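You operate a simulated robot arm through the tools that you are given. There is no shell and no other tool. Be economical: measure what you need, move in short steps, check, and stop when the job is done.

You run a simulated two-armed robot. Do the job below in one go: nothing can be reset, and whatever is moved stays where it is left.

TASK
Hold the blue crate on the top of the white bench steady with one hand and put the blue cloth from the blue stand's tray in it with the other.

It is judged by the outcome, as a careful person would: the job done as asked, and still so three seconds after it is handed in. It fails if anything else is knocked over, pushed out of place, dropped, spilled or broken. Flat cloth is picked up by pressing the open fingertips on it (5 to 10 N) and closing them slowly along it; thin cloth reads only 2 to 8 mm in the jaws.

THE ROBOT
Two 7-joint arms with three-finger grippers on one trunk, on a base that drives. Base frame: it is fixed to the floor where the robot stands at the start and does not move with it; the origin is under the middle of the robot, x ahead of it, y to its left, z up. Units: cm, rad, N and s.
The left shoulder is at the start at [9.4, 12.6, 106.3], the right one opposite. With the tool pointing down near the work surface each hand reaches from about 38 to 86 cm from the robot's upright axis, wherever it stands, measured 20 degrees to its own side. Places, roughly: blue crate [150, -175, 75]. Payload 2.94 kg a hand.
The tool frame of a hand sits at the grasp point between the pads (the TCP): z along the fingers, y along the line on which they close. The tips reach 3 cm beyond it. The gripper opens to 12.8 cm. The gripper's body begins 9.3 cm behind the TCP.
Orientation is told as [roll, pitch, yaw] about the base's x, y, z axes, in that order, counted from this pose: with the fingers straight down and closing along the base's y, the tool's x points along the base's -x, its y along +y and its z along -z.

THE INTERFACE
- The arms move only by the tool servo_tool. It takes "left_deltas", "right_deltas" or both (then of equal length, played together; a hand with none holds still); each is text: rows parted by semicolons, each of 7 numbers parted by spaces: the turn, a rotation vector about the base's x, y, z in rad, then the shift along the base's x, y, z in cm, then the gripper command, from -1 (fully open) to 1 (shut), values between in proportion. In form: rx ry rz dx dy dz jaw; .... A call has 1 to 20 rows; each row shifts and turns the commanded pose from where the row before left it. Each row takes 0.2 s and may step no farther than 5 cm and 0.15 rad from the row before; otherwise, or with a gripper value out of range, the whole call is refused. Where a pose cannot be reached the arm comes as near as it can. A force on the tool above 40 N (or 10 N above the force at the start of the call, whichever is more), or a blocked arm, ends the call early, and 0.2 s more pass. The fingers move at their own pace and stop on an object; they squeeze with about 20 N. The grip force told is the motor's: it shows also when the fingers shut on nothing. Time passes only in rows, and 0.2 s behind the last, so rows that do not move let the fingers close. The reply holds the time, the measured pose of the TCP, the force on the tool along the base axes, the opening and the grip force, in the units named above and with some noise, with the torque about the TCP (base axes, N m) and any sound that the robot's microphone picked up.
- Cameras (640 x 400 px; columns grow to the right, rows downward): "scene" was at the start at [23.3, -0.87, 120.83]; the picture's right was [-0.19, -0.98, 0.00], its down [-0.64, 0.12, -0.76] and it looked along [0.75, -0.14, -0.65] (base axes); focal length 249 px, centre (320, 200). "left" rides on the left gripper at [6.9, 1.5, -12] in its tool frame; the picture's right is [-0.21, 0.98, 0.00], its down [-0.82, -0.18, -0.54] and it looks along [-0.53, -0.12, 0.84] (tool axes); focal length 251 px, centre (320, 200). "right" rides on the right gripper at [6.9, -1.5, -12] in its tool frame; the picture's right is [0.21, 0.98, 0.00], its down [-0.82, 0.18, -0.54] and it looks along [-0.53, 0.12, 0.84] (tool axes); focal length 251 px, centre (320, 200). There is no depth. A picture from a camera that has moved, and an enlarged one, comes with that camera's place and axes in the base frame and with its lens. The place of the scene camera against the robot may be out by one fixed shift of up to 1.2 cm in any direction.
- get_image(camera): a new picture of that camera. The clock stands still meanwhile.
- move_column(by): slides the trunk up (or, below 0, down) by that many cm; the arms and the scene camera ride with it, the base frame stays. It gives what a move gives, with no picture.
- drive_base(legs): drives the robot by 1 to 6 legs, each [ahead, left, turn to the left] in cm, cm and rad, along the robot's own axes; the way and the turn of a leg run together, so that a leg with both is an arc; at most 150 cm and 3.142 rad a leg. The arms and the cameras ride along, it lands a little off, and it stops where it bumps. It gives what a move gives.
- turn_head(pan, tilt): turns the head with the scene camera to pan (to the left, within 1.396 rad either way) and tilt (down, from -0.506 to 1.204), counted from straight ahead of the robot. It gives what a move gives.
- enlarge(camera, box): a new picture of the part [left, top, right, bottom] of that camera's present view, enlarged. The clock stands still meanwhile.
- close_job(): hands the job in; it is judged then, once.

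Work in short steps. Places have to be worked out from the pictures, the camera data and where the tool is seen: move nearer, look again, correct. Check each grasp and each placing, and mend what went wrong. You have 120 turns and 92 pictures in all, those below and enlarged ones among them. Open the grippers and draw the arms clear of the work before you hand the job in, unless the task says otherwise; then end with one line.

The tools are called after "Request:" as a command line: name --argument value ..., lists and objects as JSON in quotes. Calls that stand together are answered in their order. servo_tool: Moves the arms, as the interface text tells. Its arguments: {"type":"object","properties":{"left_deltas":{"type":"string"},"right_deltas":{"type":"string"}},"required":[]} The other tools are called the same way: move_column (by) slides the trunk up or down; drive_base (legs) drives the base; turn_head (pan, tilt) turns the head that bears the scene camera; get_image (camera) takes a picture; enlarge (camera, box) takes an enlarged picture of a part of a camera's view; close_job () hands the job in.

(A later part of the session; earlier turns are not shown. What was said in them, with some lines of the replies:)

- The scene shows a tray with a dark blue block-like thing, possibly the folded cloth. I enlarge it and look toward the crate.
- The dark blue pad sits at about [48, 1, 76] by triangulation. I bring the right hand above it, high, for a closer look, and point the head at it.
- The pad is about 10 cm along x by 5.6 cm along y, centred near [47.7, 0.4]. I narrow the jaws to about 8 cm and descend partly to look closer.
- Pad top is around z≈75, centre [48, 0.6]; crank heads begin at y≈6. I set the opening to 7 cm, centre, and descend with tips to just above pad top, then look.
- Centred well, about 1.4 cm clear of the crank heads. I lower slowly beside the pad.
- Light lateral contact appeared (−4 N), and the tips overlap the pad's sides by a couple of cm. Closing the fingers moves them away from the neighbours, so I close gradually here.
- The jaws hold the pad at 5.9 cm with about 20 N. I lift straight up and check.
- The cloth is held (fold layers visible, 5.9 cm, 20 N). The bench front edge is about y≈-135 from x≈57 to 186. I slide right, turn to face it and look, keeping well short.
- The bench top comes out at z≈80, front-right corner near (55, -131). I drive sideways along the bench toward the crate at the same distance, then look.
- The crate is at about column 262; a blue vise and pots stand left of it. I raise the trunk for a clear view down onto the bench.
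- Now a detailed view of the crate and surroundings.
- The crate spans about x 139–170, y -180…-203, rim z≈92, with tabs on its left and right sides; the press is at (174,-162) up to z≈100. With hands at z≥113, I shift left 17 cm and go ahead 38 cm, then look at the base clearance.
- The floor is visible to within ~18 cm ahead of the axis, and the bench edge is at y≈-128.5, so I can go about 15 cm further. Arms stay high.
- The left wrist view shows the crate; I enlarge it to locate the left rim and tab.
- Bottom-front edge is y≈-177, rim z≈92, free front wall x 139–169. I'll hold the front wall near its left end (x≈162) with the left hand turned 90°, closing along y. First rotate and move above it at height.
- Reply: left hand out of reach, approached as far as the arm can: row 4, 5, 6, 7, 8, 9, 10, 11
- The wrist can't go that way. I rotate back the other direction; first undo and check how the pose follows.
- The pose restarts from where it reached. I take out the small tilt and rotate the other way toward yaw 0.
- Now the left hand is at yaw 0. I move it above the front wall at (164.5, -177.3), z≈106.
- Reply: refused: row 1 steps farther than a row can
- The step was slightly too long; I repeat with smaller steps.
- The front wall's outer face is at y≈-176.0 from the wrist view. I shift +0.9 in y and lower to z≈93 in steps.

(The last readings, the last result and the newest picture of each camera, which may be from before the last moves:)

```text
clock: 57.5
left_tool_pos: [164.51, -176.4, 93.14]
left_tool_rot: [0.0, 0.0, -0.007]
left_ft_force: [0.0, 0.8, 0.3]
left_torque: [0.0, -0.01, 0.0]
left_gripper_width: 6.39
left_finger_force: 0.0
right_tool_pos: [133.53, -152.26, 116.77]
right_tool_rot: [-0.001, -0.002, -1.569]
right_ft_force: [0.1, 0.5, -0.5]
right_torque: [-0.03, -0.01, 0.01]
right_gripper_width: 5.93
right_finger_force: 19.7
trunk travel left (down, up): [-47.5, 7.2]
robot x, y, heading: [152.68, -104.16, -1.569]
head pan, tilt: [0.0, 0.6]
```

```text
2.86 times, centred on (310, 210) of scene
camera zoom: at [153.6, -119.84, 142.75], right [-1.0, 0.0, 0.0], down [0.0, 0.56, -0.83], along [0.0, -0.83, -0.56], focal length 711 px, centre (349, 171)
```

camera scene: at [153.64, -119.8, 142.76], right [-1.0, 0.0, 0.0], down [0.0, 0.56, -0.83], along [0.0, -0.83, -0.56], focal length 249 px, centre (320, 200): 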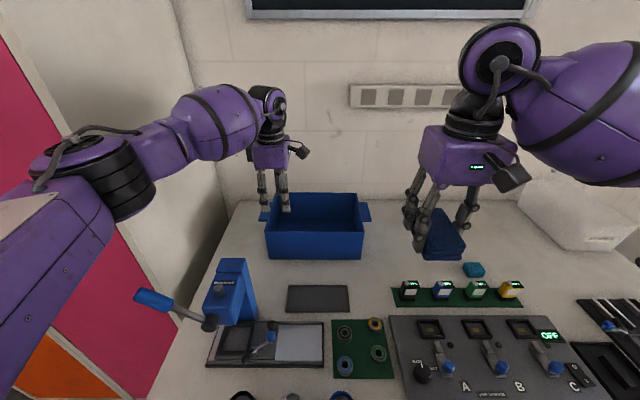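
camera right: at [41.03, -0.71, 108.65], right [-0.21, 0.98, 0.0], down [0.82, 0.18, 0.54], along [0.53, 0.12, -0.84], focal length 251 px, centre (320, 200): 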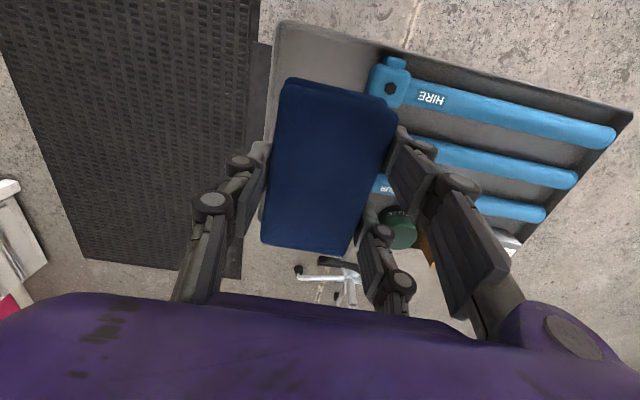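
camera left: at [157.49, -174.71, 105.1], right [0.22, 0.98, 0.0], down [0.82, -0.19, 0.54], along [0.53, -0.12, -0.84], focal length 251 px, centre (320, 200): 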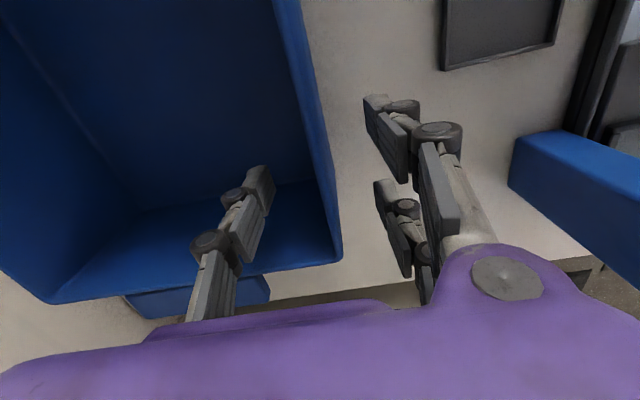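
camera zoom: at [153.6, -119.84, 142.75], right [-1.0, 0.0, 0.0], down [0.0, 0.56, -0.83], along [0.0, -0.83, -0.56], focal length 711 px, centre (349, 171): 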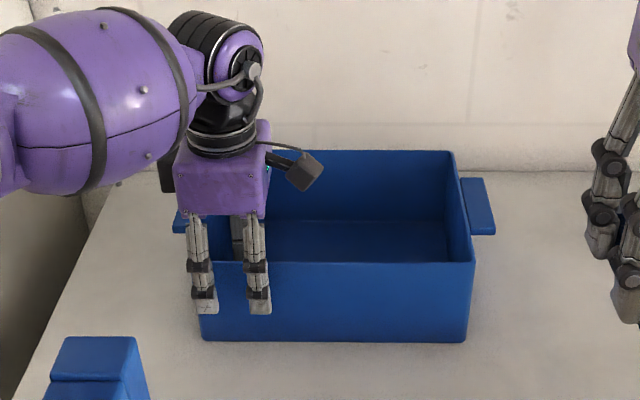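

Fingers straddle the front wall with the wall about centred. I lower another 1.7 cm and close gradually.

Request:
servo_tool --left_deltas "0 0 0 0 0 -1 0;0 0 0 0 0 -0.7 0;0 0 0 0 0 0 0.3;0 0 0 0 0 0 0.5;0 0 0 0 0 0 0.65"

Request:
get_image --camera "left"

```text
clock: 58.7
left_tool_pos: [164.54, -176.52, 91.56]
left_tool_rot: [-0.002, 0.0, -0.006]
left_ft_force: [-0.1, -0.6, 0.5]
left_torque: [-0.02, -0.01, 0.0]
left_gripper_width: 2.24
left_finger_force: 0.0
right_tool_pos: [133.53, -152.28, 116.76]
right_tool_rot: [-0.001, -0.003, -1.569]
right_ft_force: [-0.7, 0.2, -0.6]
right_torque: [-0.04, -0.01, 0.01]
right_gripper_width: 5.94
right_finger_force: 20.2
trunk travel left (down, up): [-47.5, 7.2]
robot x, y, heading: [153.02, -103.99, -1.571]
head pan, tilt: [0.0, 0.6]
```

```text
56 pictures are left
camera left: at [157.47, -174.73, 103.44], right [0.22, 0.98, 0.0], down [0.82, -0.19, 0.54], along [0.53, -0.12, -0.84], focal length 251 px, centre (320, 200)
```

left: 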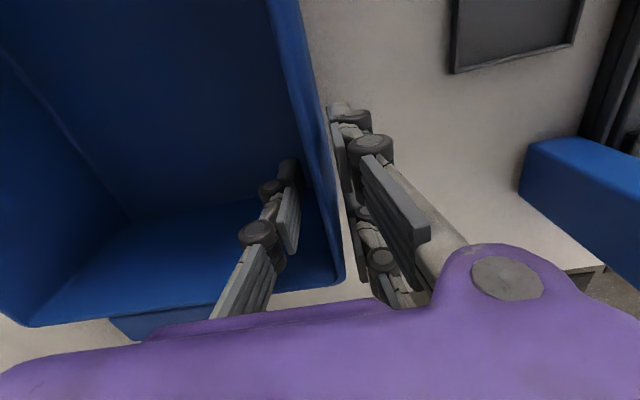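

Nearly on the wall with no contact forces; I finish closing in small increments.

Request:
servo_tool --left_deltas "0 0 0 0 0 0 0.72;0 0 0 0 0 0 0.78;0 0 0 0 0 0 0.83;0 0 0 0 0 0 0.88;0 0 0 0 0 0 0.93;0 0 0 0 0 0 0.93"

Request:
get_image --camera "left"

```text
clock: 60.1
left_tool_pos: [164.5, -176.39, 91.5]
left_tool_rot: [0.001, 0.002, -0.008]
left_ft_force: [0.8, 3.1, -0.3]
left_torque: [0.1, -0.08, -0.13]
left_gripper_width: 0.71
left_finger_force: 2.4
right_tool_pos: [133.53, -152.16, 116.77]
right_tool_rot: [0.0, 0.0, -1.568]
right_ft_force: [0.3, 0.0, -0.3]
right_torque: [0.02, -0.01, -0.01]
right_gripper_width: 5.94
right_finger_force: 19.6
trunk travel left (down, up): [-47.5, 7.2]
robot x, y, heading: [152.76, -104.1, -1.57]
head pan, tilt: [0.0, 0.6]
```

```text
55 pictures are left
camera left: at [157.49, -174.69, 103.44], right [0.22, 0.98, 0.0], down [0.82, -0.19, 0.54], along [0.53, -0.12, -0.84], focal length 251 px, centre (320, 200)
```

left: 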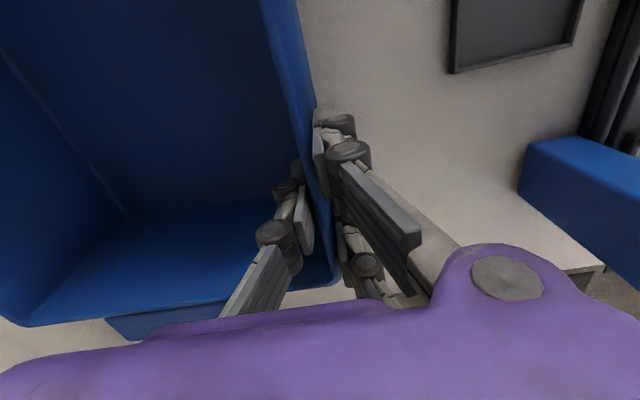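

It has contacted the 0.7 cm wall; a +3 N y force shows the wall is slightly to +y, so I nudge +0.2 and grip fully.

Request:
servo_tool --left_deltas "0 0 0 0 0.15 0 0.9;0 0 0 0 0 0 0.95;0 0 0 0 0 0 1;0 0 0 0 0 0 1"

Request:
enlarge --camera "scene" --box '[220, 140, 400, 280]'

Request:
get_image --camera "right"

```text
clock: 61.1
left_tool_pos: [164.5, -176.34, 91.45]
left_tool_rot: [-0.001, -0.001, -0.007]
left_ft_force: [-1.2, 0.1, -0.1]
left_torque: [0.03, 0.1, -0.77]
left_gripper_width: 0.59
left_finger_force: 20.1
right_tool_pos: [133.61, -152.34, 116.59]
right_tool_rot: [-0.002, -0.001, -1.569]
right_ft_force: [-0.1, -0.3, -0.4]
right_torque: [0.02, 0.02, 0.01]
right_gripper_width: 5.89
right_finger_force: 20.0
trunk travel left (down, up): [-47.5, 7.2]
robot x, y, heading: [152.6, -104.33, -1.567]
head pan, tilt: [0.0, 0.6]
```

```text
2.86 times, centred on (310, 210) of scene
camera zoom: at [153.61, -119.86, 142.74], right [-1.0, 0.0, 0.0], down [0.0, 0.56, -0.83], along [0.0, -0.83, -0.56], focal length 711 px, centre (349, 171)
```

zoom: 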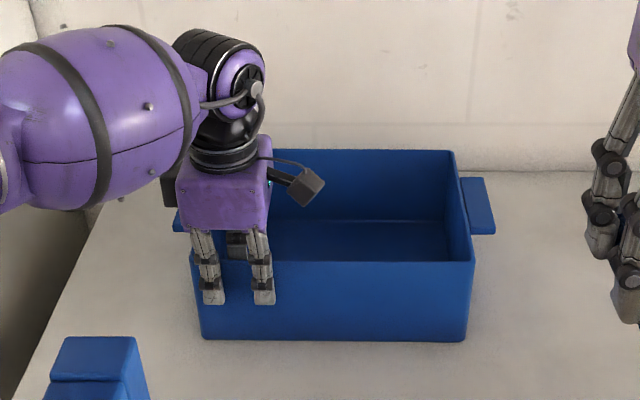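

```text
53 pictures are left
camera right: at [132.03, -145.26, 128.66], right [0.98, 0.22, 0.0], down [0.18, -0.82, 0.54], along [0.12, -0.53, -0.84], focal length 251 px, centre (320, 200)
```

right: 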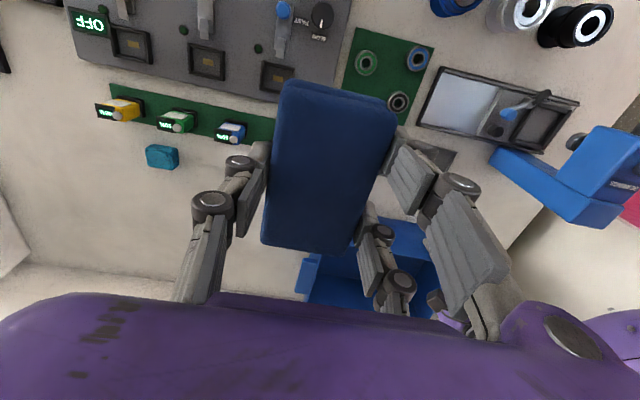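

The crate is firmly held (0.6 cm wall, 20 N) and unmoved. I bring the cloth above the crate's interior at (147, -184.5), still high.

Request:
servo_tool --right_deltas "0 0 0 1.7 -4 0 0.3;0 0 0 1.7 -4 0 0.3;0 0 0 1.7 -4 0 0.3;0 0 0 1.7 -4 0 0.3;0 0 0 1.7 -4 0 0.3;0 0 0 1.7 -4 0 0.3;0 0 0 1.7 -4 0 0.3;0 0 0 1.6 -4 0 0.3;0 0 0 0 0 0 0.3"

Request:
get_image --camera "right"

Request:
get_image --camera "scene"

```text
clock: 63.1
left_tool_pos: [164.51, -176.25, 91.42]
left_tool_rot: [-0.003, -0.001, -0.005]
left_ft_force: [-1.2, -1.0, 1.8]
left_torque: [0.01, -0.69, 0.45]
left_gripper_width: 0.59
left_finger_force: 20.2
right_tool_pos: [145.61, -180.68, 116.27]
right_tool_rot: [-0.002, -0.002, -1.569]
right_ft_force: [0.5, -0.2, -0.2]
right_torque: [-0.01, 0.01, 0.01]
right_gripper_width: 5.93
right_finger_force: 19.6
right hand out of reach, approached as far as the arm can: row 8
trunk travel left (down, up): [-47.5, 7.2]
robot x, y, heading: [153.14, -104.14, -1.568]
head pan, tilt: [0.0, 0.6]
```

```text
52 pictures are left
camera right: at [144.16, -173.61, 128.19], right [0.98, 0.22, 0.0], down [0.18, -0.82, 0.54], along [0.12, -0.53, -0.84], focal length 251 px, centre (320, 200)
```

right: 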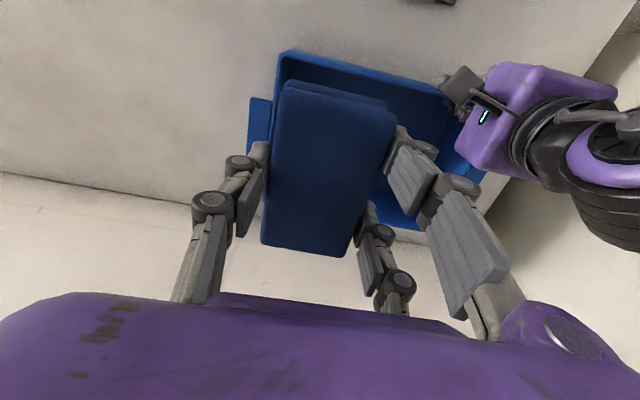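

```text
51 pictures are left
camera scene: at [153.62, -119.86, 142.74], right [-1.0, 0.0, 0.0], down [0.0, 0.56, -0.83], along [0.0, -0.83, -0.56], focal length 249 px, centre (320, 200)
```

scene: 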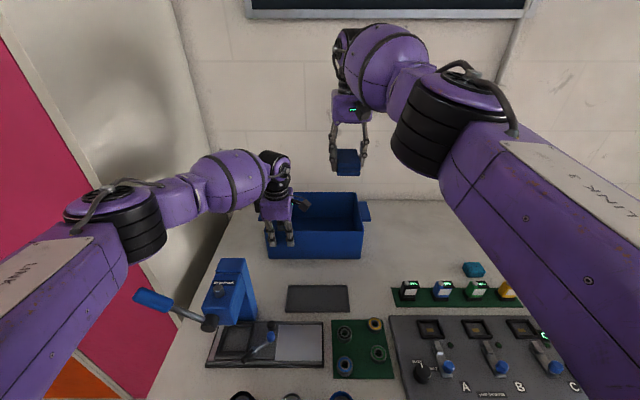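

At this height reach ends at y≈-180.7; lower is better for reach. I go down to z≈103 (cloth still above the rim) and then out and right a little.

Request:
servo_tool --right_deltas "0 0 0 0 0 -4.5 0.3;0 0 0 0 0 -4.5 0.3;0 0 0 0 0 -4 0.3;0 0 0 0.7 -2 0 0.3;0 0 0 0.7 -2 0 0.3;0 0 0 0 0 0 0.3"

Request:
get_image --camera "right"

Request:
enlarge --camera "scene" --box '[220, 140, 400, 280]'

```text
clock: 64.5
left_tool_pos: [164.49, -176.25, 91.5]
left_tool_rot: [-0.004, 0.0, -0.006]
left_ft_force: [0.9, 1.7, 2.6]
left_torque: [0.06, -0.34, -0.15]
left_gripper_width: 0.57
left_finger_force: 19.7
right_tool_pos: [146.12, -181.49, 103.23]
right_tool_rot: [-0.001, -0.002, -1.568]
right_ft_force: [0.3, -0.5, -0.8]
right_torque: [-0.03, -0.02, 0.02]
right_gripper_width: 5.94
right_finger_force: 20.3
right hand out of reach, approached as far as the arm can: row 4, 5
trunk travel left (down, up): [-47.5, 7.2]
robot x, y, heading: [152.58, -104.09, -1.566]
head pan, tilt: [0.0, 0.6]
```

```text
50 pictures are left
camera right: at [144.5, -174.5, 115.19], right [0.98, 0.22, 0.0], down [0.18, -0.82, 0.54], along [0.12, -0.53, -0.84], focal length 251 px, centre (320, 200)
```

right: 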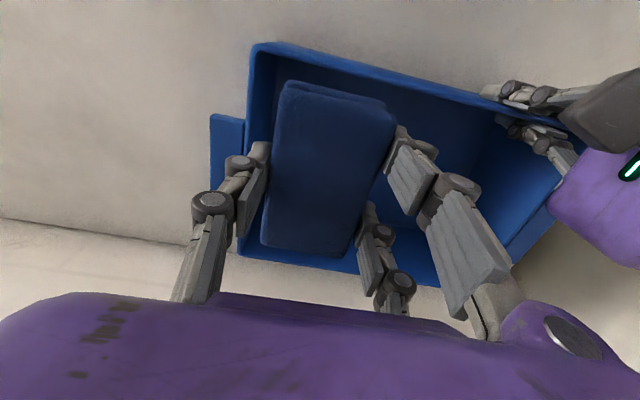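

```text
2.86 times, centred on (310, 210) of scene
camera zoom: at [153.61, -119.83, 142.75], right [-1.0, 0.0, 0.0], down [0.0, 0.56, -0.83], along [0.0, -0.83, -0.56], focal length 711 px, centre (349, 171)
```

zoom: 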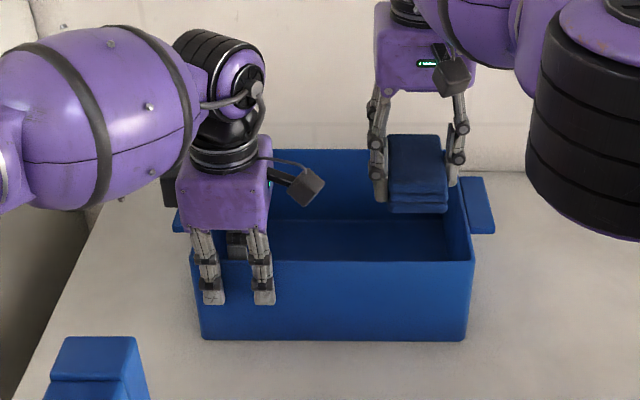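

The cloth's near end sits at y≈-176.5, about over the front wall, and the arm is at its reach limit. I tilt the hand 0.3 rad so its fingers point forward, which frees reach, then advance about 4 cm.

Request:
servo_tool --right_deltas "-0.1 0 0 0 0 0.3 0.3;-0.1 0 0 0 0 0.3 0.3;-0.1 0 0 0 0 0.3 0.3;0 0 0 0.4 -2 0 0.3;0 0 0 0.4 -2 0 0.3;0 0 0 0 0 0 0.3"

Request:
get_image --camera "right"

Request:
enlarge --camera "scene" --box '[220, 140, 400, 280]'

```text
clock: 65.9
left_tool_pos: [164.66, -176.14, 91.57]
left_tool_rot: [0.0, -0.001, -0.006]
left_ft_force: [-1.8, 1.6, 1.3]
left_torque: [0.03, 0.2, -0.15]
left_gripper_width: 0.6
left_finger_force: 19.9
right_tool_pos: [146.74, -185.7, 104.3]
right_tool_rot: [0.0, -0.301, -1.57]
right_ft_force: [0.8, -0.6, -1.0]
right_torque: [0.02, -0.05, -0.01]
right_gripper_width: 5.91
right_finger_force: 20.1
trunk travel left (down, up): [-47.5, 7.2]
robot x, y, heading: [152.9, -104.21, -1.573]
head pan, tilt: [0.0, 0.6]
```

```text
48 pictures are left
camera right: at [145.28, -175.44, 113.56], right [0.98, 0.21, -0.06], down [0.18, -0.62, 0.76], along [0.12, -0.75, -0.65], focal length 251 px, centre (320, 200)
```

right: 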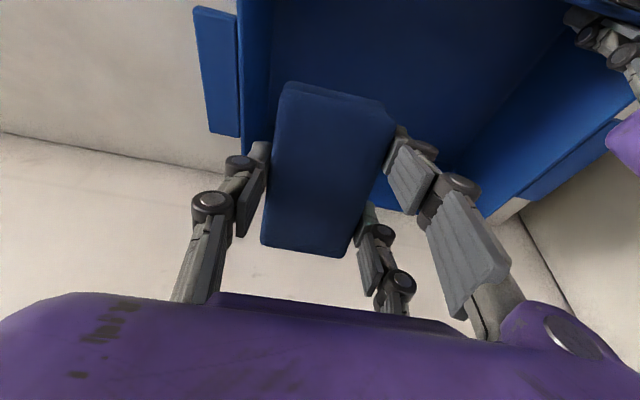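

```text
2.86 times, centred on (310, 210) of scene
camera zoom: at [153.58, -119.83, 142.74], right [-1.0, 0.0, 0.0], down [0.0, 0.56, -0.83], along [0.0, -0.83, -0.56], focal length 711 px, centre (349, 171)
```

zoom: 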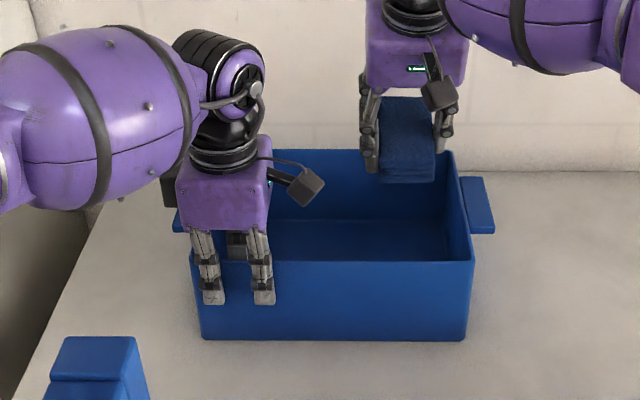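

Tilting works. I advance a bit more to y≈-187.7, x≈147.8, then lower in steps toward TCP z≈89, watching forces.

Request:
servo_tool --right_deltas "0 0 0 1 -2 0 0.3;0 0 0 0 0 -4 0.3;0 0 0 0 0 -4 0.3;0 0 0 0 0 -3 0.3;0 0 0 0 0 0 0.3"

Request:
get_image --camera "right"

Request:
enlarge --camera "scene" --box '[220, 140, 400, 280]'

```text
clock: 67.1
left_tool_pos: [164.53, -176.21, 91.56]
left_tool_rot: [-0.003, 0.0, -0.007]
left_ft_force: [0.9, 1.2, 1.1]
left_torque: [0.01, 0.18, -0.11]
left_gripper_width: 0.6
left_finger_force: 20.0
right_tool_pos: [147.73, -186.91, 92.99]
right_tool_rot: [-0.001, -0.302, -1.57]
right_ft_force: [0.7, 1.1, -0.9]
right_torque: [0.01, 0.02, -0.01]
right_gripper_width: 5.91
right_finger_force: 20.0
right hand out of reach, approached as far as the arm can: row 4
trunk travel left (down, up): [-47.5, 7.2]
robot x, y, heading: [153.2, -104.14, -1.572]
head pan, tilt: [0.0, 0.6]
```

```text
46 pictures are left
camera right: at [146.13, -176.74, 102.44], right [0.98, 0.21, -0.06], down [0.18, -0.62, 0.76], along [0.12, -0.75, -0.65], focal length 251 px, centre (320, 200)
```

right: 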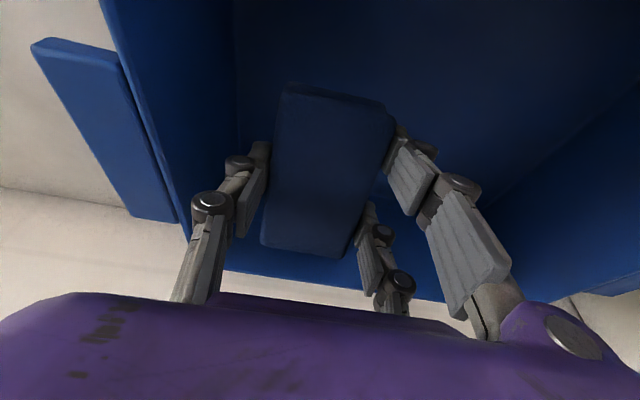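

```text
2.86 times, centred on (310, 210) of scene
camera zoom: at [153.63, -119.82, 142.75], right [-1.0, 0.0, 0.0], down [0.0, 0.56, -0.83], along [0.0, -0.83, -0.56], focal length 711 px, centre (349, 171)
```

zoom: 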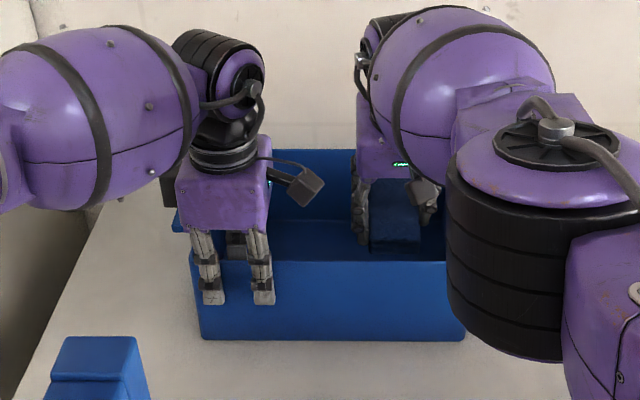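

Inside the rim now, but reach limited lower down. I back up 1.2 cm in y while lowering 4 cm.

Request:
servo_tool --right_deltas "0 0 0 0 0.6 -1 0.3;0 0 0 0 0.4 -1.5 0.3;0 0 0 0 0.2 -1.5 0.3;0 0 0 0 0 0 0.3"

Request:
get_image --camera "right"

Request:
get_image --camera "scene"

Request:
get_image --camera "left"

```text
clock: 68.1
left_tool_pos: [164.51, -176.2, 91.48]
left_tool_rot: [-0.002, 0.001, -0.008]
left_ft_force: [3.0, 1.8, 1.9]
left_torque: [0.05, 0.0, -0.1]
left_gripper_width: 0.6
left_finger_force: 19.6
right_tool_pos: [147.76, -186.11, 88.9]
right_tool_rot: [-0.002, -0.301, -1.568]
right_ft_force: [0.3, 0.6, -1.3]
right_torque: [-0.01, 0.01, -0.02]
right_gripper_width: 5.92
right_finger_force: 19.3
right hand out of reach, approached as far as the arm can: row 1
trunk travel left (down, up): [-47.5, 7.2]
robot x, y, heading: [152.92, -104.32, -1.57]
head pan, tilt: [0.0, 0.6]
```

```text
44 pictures are left
camera right: at [146.19, -175.89, 98.23], right [0.98, 0.21, -0.06], down [0.18, -0.62, 0.76], along [0.12, -0.75, -0.65], focal length 251 px, centre (320, 200)
```

right: 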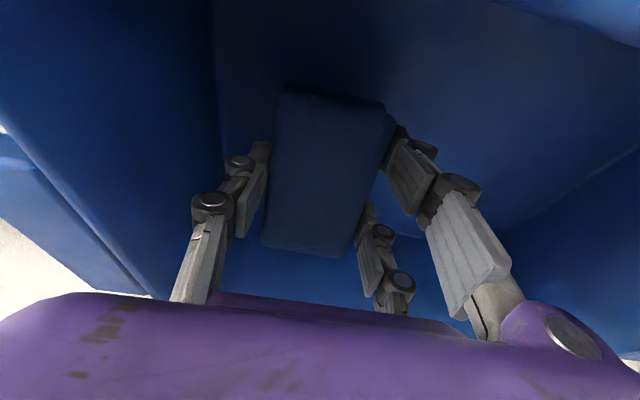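

```text
43 pictures are left
camera scene: at [153.64, -119.83, 142.75], right [-1.0, 0.0, 0.0], down [0.0, 0.56, -0.83], along [0.0, -0.83, -0.56], focal length 249 px, centre (320, 200)
```

scene: 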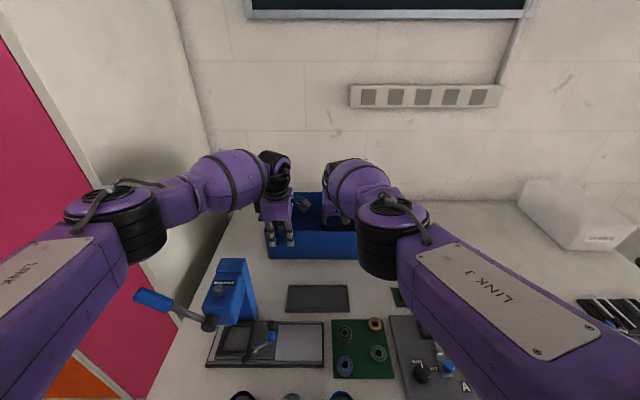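

```text
42 pictures are left
camera left: at [157.5, -174.58, 103.47], right [0.22, 0.98, 0.0], down [0.82, -0.19, 0.54], along [0.53, -0.12, -0.84], focal length 251 px, centre (320, 200)
```

left: 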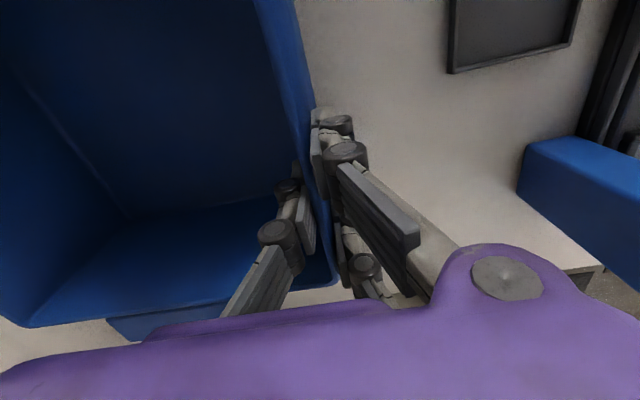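

The cloth is deep in the crate. I lower in small steps until light contact or z≈86.5.

Request:
servo_tool --right_deltas "0 0 0 0 0 -0.8 0.3;0 0 0 0 0 -0.8 0.3;0 0 0 0 0 -0.8 0.3;0 0 0 0 0 0 0.3"

```text
clock: 69.1
left_tool_pos: [164.6, -176.17, 91.5]
left_tool_rot: [-0.001, 0.001, -0.007]
left_ft_force: [0.5, 1.5, -0.2]
left_torque: [0.05, 0.33, 0.29]
left_gripper_width: 0.58
left_finger_force: 19.8
right_tool_pos: [147.51, -185.58, 86.46]
right_tool_rot: [-0.001, -0.303, -1.568]
right_ft_force: [0.3, -5.3, 14.4]
right_torque: [0.33, 0.01, -0.03]
right_gripper_width: 5.96
right_finger_force: 19.6
right hand out of reach, approached as far as the arm can: row 2
trunk travel left (down, up): [-47.5, 7.2]
robot x, y, heading: [152.65, -104.05, -1.568]
head pan, tilt: [0.0, 0.6]
```

Contact of ~14 N: the cloth's near end rests on the crate floor. I ease up 0.4 cm and open gently to let it lie down.

Request:
servo_tool --right_deltas "0 0 0 0 0 0.4 0.3;0 0 0 0 0 0 0.05;0 0 0 0 0 0 0;0 0 0 0 0 0 -0.1;0 0 0 0 0 0 -0.2;0 0 0 0 0 0 -0.2"

Request:
get_image --camera "right"

```text
clock: 70.5
left_tool_pos: [164.51, -176.2, 91.45]
left_tool_rot: [-0.002, -0.001, -0.006]
left_ft_force: [-0.1, 0.3, 0.8]
left_torque: [0.03, -0.19, -0.17]
left_gripper_width: 0.6
left_finger_force: 20.0
right_tool_pos: [147.53, -185.79, 86.77]
right_tool_rot: [-0.001, -0.302, -1.571]
right_ft_force: [-0.2, 0.8, -0.3]
right_torque: [-0.01, 0.0, 0.02]
right_gripper_width: 7.68
right_finger_force: 0.1
trunk travel left (down, up): [-47.5, 7.2]
robot x, y, heading: [152.95, -103.93, -1.568]
head pan, tilt: [0.0, 0.6]
```

```text
41 pictures are left
camera right: at [146.08, -175.5, 96.2], right [0.98, 0.21, -0.06], down [0.18, -0.62, 0.76], along [0.12, -0.75, -0.65], focal length 251 px, centre (320, 200)
```

right: 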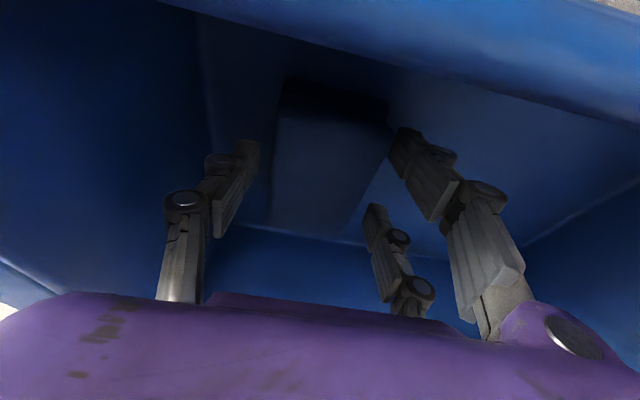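

The cloth is released and lies on the crate floor. I raise the right hand straight up and verify.

Request:
servo_tool --right_deltas "0 0 0 0 0 1 -0.2;0 0 0 0 0 2 -0.2;0 0 0 0 0 4 -0.2;0 0 0 0 0 4 -0.2;0 0 0 0 0 4 -0.2;0 0 0 0 0 4 -0.2;0 0 0 0 0 4 -0.2;0 0 0 0 0 0 -0.2"

Request:
get_image --camera "right"

```text
clock: 72.3
left_tool_pos: [164.62, -176.24, 91.53]
left_tool_rot: [0.0, -0.001, -0.007]
left_ft_force: [-0.4, 1.4, 0.8]
left_torque: [0.01, 0.25, -0.06]
left_gripper_width: 0.62
left_finger_force: 20.4
right_tool_pos: [148.05, -187.8, 109.55]
right_tool_rot: [-0.001, -0.301, -1.569]
right_ft_force: [0.0, 0.0, -0.3]
right_torque: [0.01, 0.0, -0.03]
right_gripper_width: 7.68
right_finger_force: 0.1
right hand out of reach, approached as far as the arm can: row 2, 3, 4, 5
trunk travel left (down, up): [-47.5, 7.2]
robot x, y, heading: [152.77, -103.9, -1.567]
head pan, tilt: [0.0, 0.6]
```

```text
40 pictures are left
camera right: at [146.54, -177.62, 118.96], right [0.98, 0.21, -0.06], down [0.18, -0.63, 0.76], along [0.12, -0.75, -0.65], focal length 251 px, centre (320, 200)
```

right: 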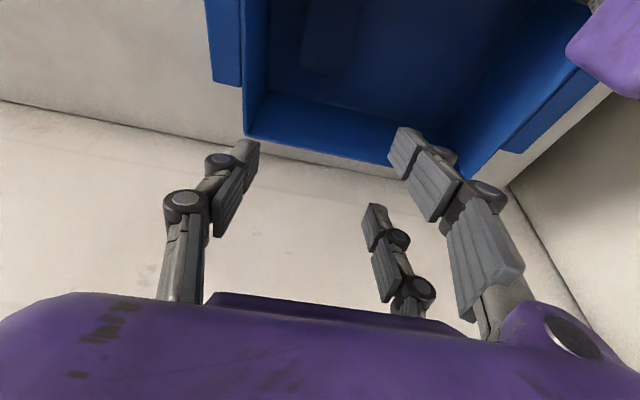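

The hand is out above the rim. I draw the right arm back and untilt it, then view the crate.

Request:
servo_tool --right_deltas "0 0 0 0 3 2 -0.2;0 0 0 0 4 1 -0.2;0.1 0 0 -1.5 4 0 -0.2;0.1 0 0 -1.5 4 0 -0.2;0.1 0 0 -1.5 4 0 -0.2;0 0 0 -1.5 4 0 -0.2;0 0 0 -2 4 0 -0.2;0 0 0 -2 4 0 -0.2;0 0 0 -2 4 0 -0.2;0 0 0 0 0 0 -0.2"

Request:
get_image --camera "scene"

Request:
enlarge --camera "scene" --box '[220, 140, 400, 280]'

```text
clock: 74.5
left_tool_pos: [165.14, -176.26, 91.52]
left_tool_rot: [-0.003, 0.005, -0.004]
left_ft_force: [2.0, 1.2, 2.7]
left_torque: [0.0, 0.81, -0.23]
left_gripper_width: 0.58
left_finger_force: 19.3
right_tool_pos: [140.24, -177.24, 114.58]
right_tool_rot: [-0.006, -0.001, -1.569]
right_ft_force: [1.3, 0.7, 1.1]
right_torque: [-0.04, 0.21, 0.01]
right_gripper_width: 7.7
right_finger_force: 0.3
right hand out of reach, approached as far as the arm can: row 1, 2, 3, 4, 5, 6, 7, 8
trunk travel left (down, up): [-47.5, 7.2]
robot x, y, heading: [152.44, -104.02, -1.563]
head pan, tilt: [0.0, 0.6]
```

```text
39 pictures are left
camera scene: at [154.37, -119.78, 142.76], right [-1.0, 0.0, 0.01], down [-0.01, 0.56, -0.83], along [0.0, -0.83, -0.56], focal length 249 px, centre (320, 200)
```

scene: 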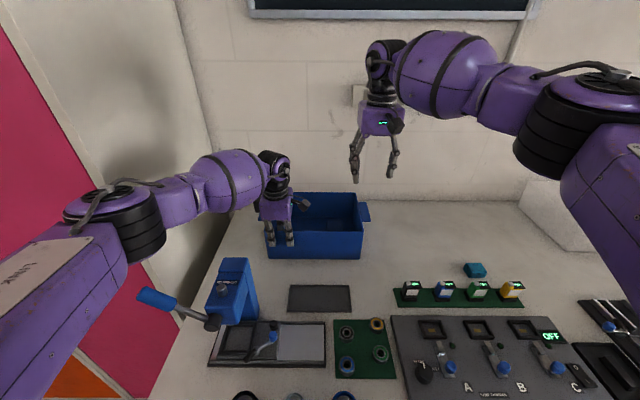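

```text
2.86 times, centred on (310, 210) of scene
camera zoom: at [154.37, -119.78, 142.76], right [-1.0, 0.0, 0.01], down [-0.01, 0.56, -0.83], along [0.0, -0.83, -0.56], focal length 711 px, centre (349, 171)
```

zoom: 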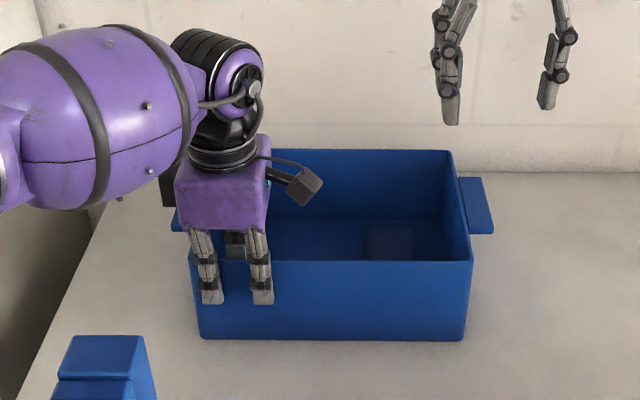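

The cloth shows as a dark patch inside the crate. The arm is near an awkward configuration and the robot swayed slightly; I pause and re-read.

Request:
servo_tool --right_deltas "0 0 0 0 0 0 -0.2;0 0 0 0 0 0 -0.2;0 0 0 0 0 0 -0.2"

Request:
turn_head --pan -0.7 --tilt 0.6

Request:
get_image --camera "scene"

```text
clock: 75.3
left_tool_pos: [164.47, -176.29, 91.64]
left_tool_rot: [-0.003, -0.001, -0.009]
left_ft_force: [-0.8, -1.1, 0.5]
left_torque: [-0.03, 0.39, -0.06]
left_gripper_width: 0.58
left_finger_force: 20.1
right_tool_pos: [139.42, -177.22, 114.33]
right_tool_rot: [0.0, -0.002, -1.569]
right_ft_force: [-0.3, 0.0, 0.1]
right_torque: [0.0, 0.01, 0.04]
right_gripper_width: 7.67
right_finger_force: 0.1
trunk travel left (down, up): [-47.5, 7.2]
robot x, y, heading: [152.8, -103.78, -1.563]
head pan, tilt: [0.0, 0.6]
```

```text
clock: 76.4
left_tool_pos: [164.44, -176.27, 91.56]
left_tool_rot: [-0.002, 0.001, -0.007]
left_ft_force: [-3.2, -0.6, 0.5]
left_torque: [0.01, 0.6, -0.08]
left_gripper_width: 0.58
left_finger_force: 20.4
right_tool_pos: [139.49, -177.24, 114.37]
right_tool_rot: [0.0, -0.001, -1.566]
right_ft_force: [-0.5, 0.1, -0.3]
right_torque: [-0.02, -0.03, 0.01]
right_gripper_width: 7.68
right_finger_force: 0.1
trunk travel left (down, up): [-47.5, 7.2]
robot x, y, heading: [152.7, -104.28, -1.57]
head pan, tilt: [-0.7, 0.6]
```

```text
37 pictures are left
camera scene: at [147.9, -117.79, 142.74], right [-0.77, 0.64, 0.0], down [0.36, 0.43, -0.83], along [-0.53, -0.63, -0.57], focal length 249 px, centre (320, 200)
```

scene: 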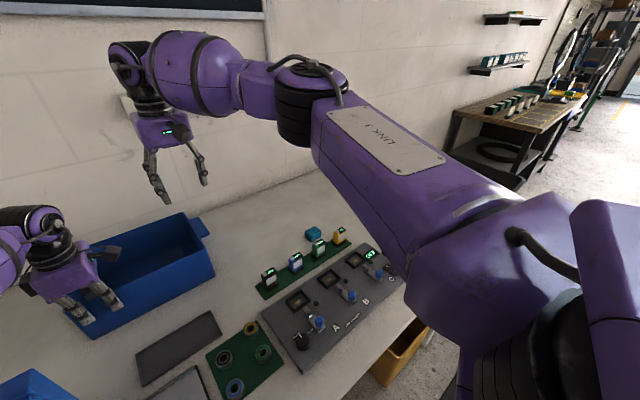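

All settled and clear. I retract the right hand toward the robot in smaller moves.

Request:
servo_tool --right_deltas "0 0 0 -1 3 0 -0.2;0 0 0 -1 3 0 -0.2;0 0 0 -1 3 0 -0.2;0 0 0 -1 3 0 -0.2;0 0 0 -1 3 0 -0.2;0 0 0 -1 3 0 -0.2;0 0 0 -1 3 0 -0.2;0 0 0 -1 3 0 -0.2;0 0 0 -1 3 0 -0.2;0 0 0 0 0 0 -0.2"

Request:
turn_head --pan 0 --tilt 0.7

Request:
get_image --camera "scene"

```text
clock: 78.6
left_tool_pos: [164.52, -176.25, 91.46]
left_tool_rot: [0.0, 0.0, -0.006]
left_ft_force: [-1.2, 2.1, 0.2]
left_torque: [0.01, -0.21, 0.1]
left_gripper_width: 0.62
left_finger_force: 20.1
right_tool_pos: [130.5, -150.1, 114.44]
right_tool_rot: [0.001, 0.001, -1.568]
right_ft_force: [-0.8, 0.4, 0.0]
right_torque: [-0.01, -0.01, 0.03]
right_gripper_width: 7.68
right_finger_force: 0.1
trunk travel left (down, up): [-47.5, 7.2]
robot x, y, heading: [152.81, -104.21, -1.569]
head pan, tilt: [-0.7, 0.6]
```

```text
clock: 79.7
left_tool_pos: [164.54, -176.29, 91.6]
left_tool_rot: [-0.002, 0.001, -0.007]
left_ft_force: [-0.5, 3.2, 0.2]
left_torque: [0.08, 0.18, -0.06]
left_gripper_width: 0.64
left_finger_force: 20.7
right_tool_pos: [130.58, -150.28, 114.55]
right_tool_rot: [-0.001, -0.003, -1.569]
right_ft_force: [-0.3, -0.6, -0.1]
right_torque: [0.01, 0.01, 0.0]
right_gripper_width: 7.69
right_finger_force: 0.0
trunk travel left (down, up): [-47.5, 7.2]
robot x, y, heading: [152.84, -103.9, -1.567]
head pan, tilt: [0.0, 0.7]
```

```text
36 pictures are left
camera scene: at [153.6, -119.47, 141.88], right [-1.0, 0.0, 0.0], down [0.0, 0.64, -0.77], along [0.0, -0.77, -0.64], focal length 249 px, centre (320, 200)
```

scene: 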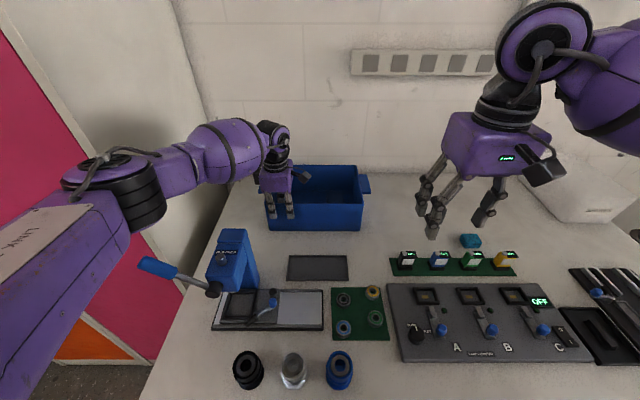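

Everything is in place. Now I release the crate wall gently and lift the left hand straight up.

Request:
servo_tool --left_deltas "0 0 0 0 0 0 0.85;0 0 0 0 0 0 0.7;0 0 0 0 0 0 0.5;0 0 0 0 0 0 0.3;0 0 0 0 0 0 0.2;0 0 0 0 0 2 0.2;0 0 0 0 0 4 0.2;0 0 0 0 0 4 0.2;0 0 0 0 0 4 0.2;0 0 0 0 0 4 0.2;0 0 0 0 0 4 0.2;0 0 0 0 0 4 0.2;0 0 0 0 0 0 0.2"

Request:
enlarge --camera "scene" --box '[220, 110, 400, 250]'

Request:
get_image --camera "left"

```text
clock: 82.5
left_tool_pos: [164.45, -176.25, 117.33]
left_tool_rot: [0.0, 0.0, -0.008]
left_ft_force: [0.3, -0.1, 0.8]
left_torque: [0.01, 0.02, 0.02]
left_gripper_width: 5.1
left_finger_force: 0.0
right_tool_pos: [130.73, -150.17, 114.54]
right_tool_rot: [0.0, 0.0, -1.57]
right_ft_force: [0.0, 0.1, 0.5]
right_torque: [0.01, 0.01, 0.0]
right_gripper_width: 7.67
right_finger_force: 0.1
trunk travel left (down, up): [-47.5, 7.2]
robot x, y, heading: [153.14, -104.3, -1.57]
head pan, tilt: [0.0, 0.7]
```

```text
2.86 times, centred on (310, 180) of scene
camera zoom: at [153.64, -119.57, 141.86], right [-1.0, 0.0, 0.0], down [0.0, 0.64, -0.76], along [0.0, -0.76, -0.64], focal length 711 px, centre (349, 257)
```

zoom: 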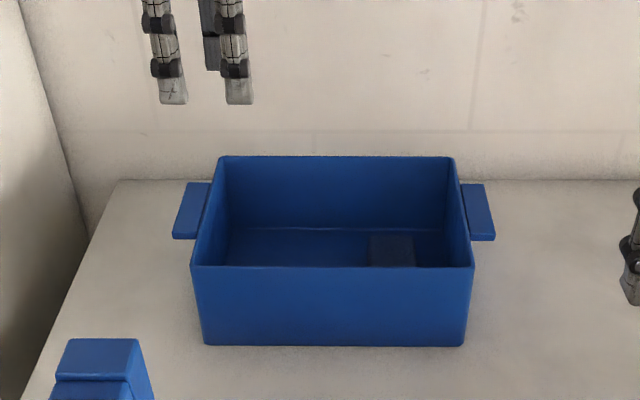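

```text
34 pictures are left
camera left: at [157.46, -174.71, 129.35], right [0.22, 0.98, 0.0], down [0.82, -0.19, 0.54], along [0.53, -0.12, -0.84], focal length 251 px, centre (320, 200)
```

left: 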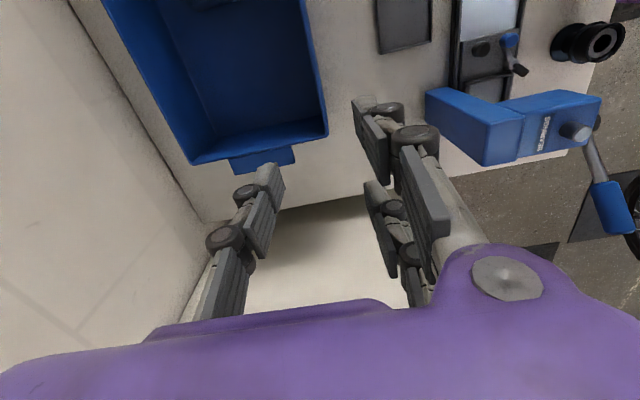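

The cloth lies in the undisturbed crate. I open both grippers at height and back the robot away (all parts above the bench items).

Request:
servo_tool --left_deltas "0 0 0 0 0 0 -1;0 0 0 0 0 0 -1;0 0 0 0 0 0 -1" --right_deltas "0 0 0 0 0 0 -1;0 0 0 0 0 0 -1;0 0 0 0 0 0 -1"

Request:
drive_base --legs '[[-35, 0, 0]]'

Request:
get_image --camera "scene"

```text
clock: 83.3
left_tool_pos: [164.51, -176.37, 117.4]
left_tool_rot: [-0.001, 0.0, -0.008]
left_ft_force: [0.1, -0.3, -0.6]
left_torque: [0.03, -0.01, 0.0]
left_gripper_width: 12.79
left_finger_force: 0.0
right_tool_pos: [130.7, -150.2, 114.44]
right_tool_rot: [0.001, -0.002, -1.569]
right_ft_force: [-0.1, 0.0, -0.1]
right_torque: [0.01, 0.0, -0.01]
right_gripper_width: 12.8
right_finger_force: 0.1
trunk travel left (down, up): [-47.5, 7.2]
robot x, y, heading: [152.77, -104.23, -1.57]
head pan, tilt: [0.0, 0.7]
```

```text
clock: 85.5
left_tool_pos: [164.57, -141.53, 117.39]
left_tool_rot: [0.0, 0.001, -0.008]
left_ft_force: [-0.7, 0.1, 0.5]
left_torque: [0.02, 0.01, 0.0]
left_gripper_width: 12.8
left_finger_force: 0.1
right_tool_pos: [130.61, -115.57, 114.43]
right_tool_rot: [0.0, -0.001, -1.572]
right_ft_force: [-0.4, 0.6, -0.3]
right_torque: [-0.01, 0.02, 0.01]
right_gripper_width: 12.79
right_finger_force: 0.0
trunk travel left (down, up): [-47.5, 7.2]
robot x, y, heading: [152.8, -69.24, -1.567]
head pan, tilt: [0.0, 0.7]
```

```text
33 pictures are left
camera scene: at [153.58, -84.78, 141.87], right [-1.0, 0.0, 0.0], down [0.0, 0.64, -0.76], along [0.0, -0.76, -0.64], focal length 249 px, centre (320, 200)
```

scene: 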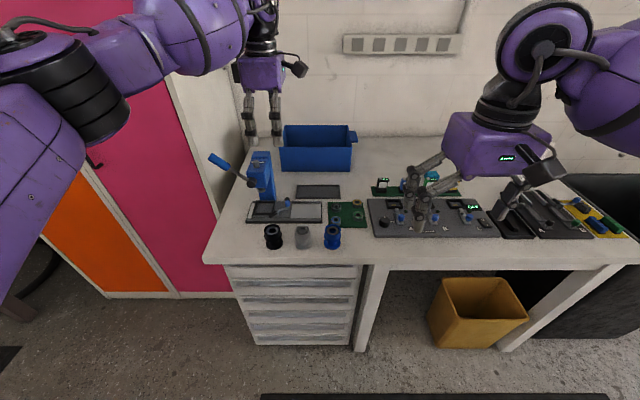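

The bench items are all upright and in place, the cloth is in the crate, and the arms are clear. Handing in.

Request:
close_job

```text
The job is handed in.
```

The blue cloth from the stand's tray is in the blue crate on the white bench. The left hand held the crate steady while the right put the cloth in, and nothing else was disturbed.
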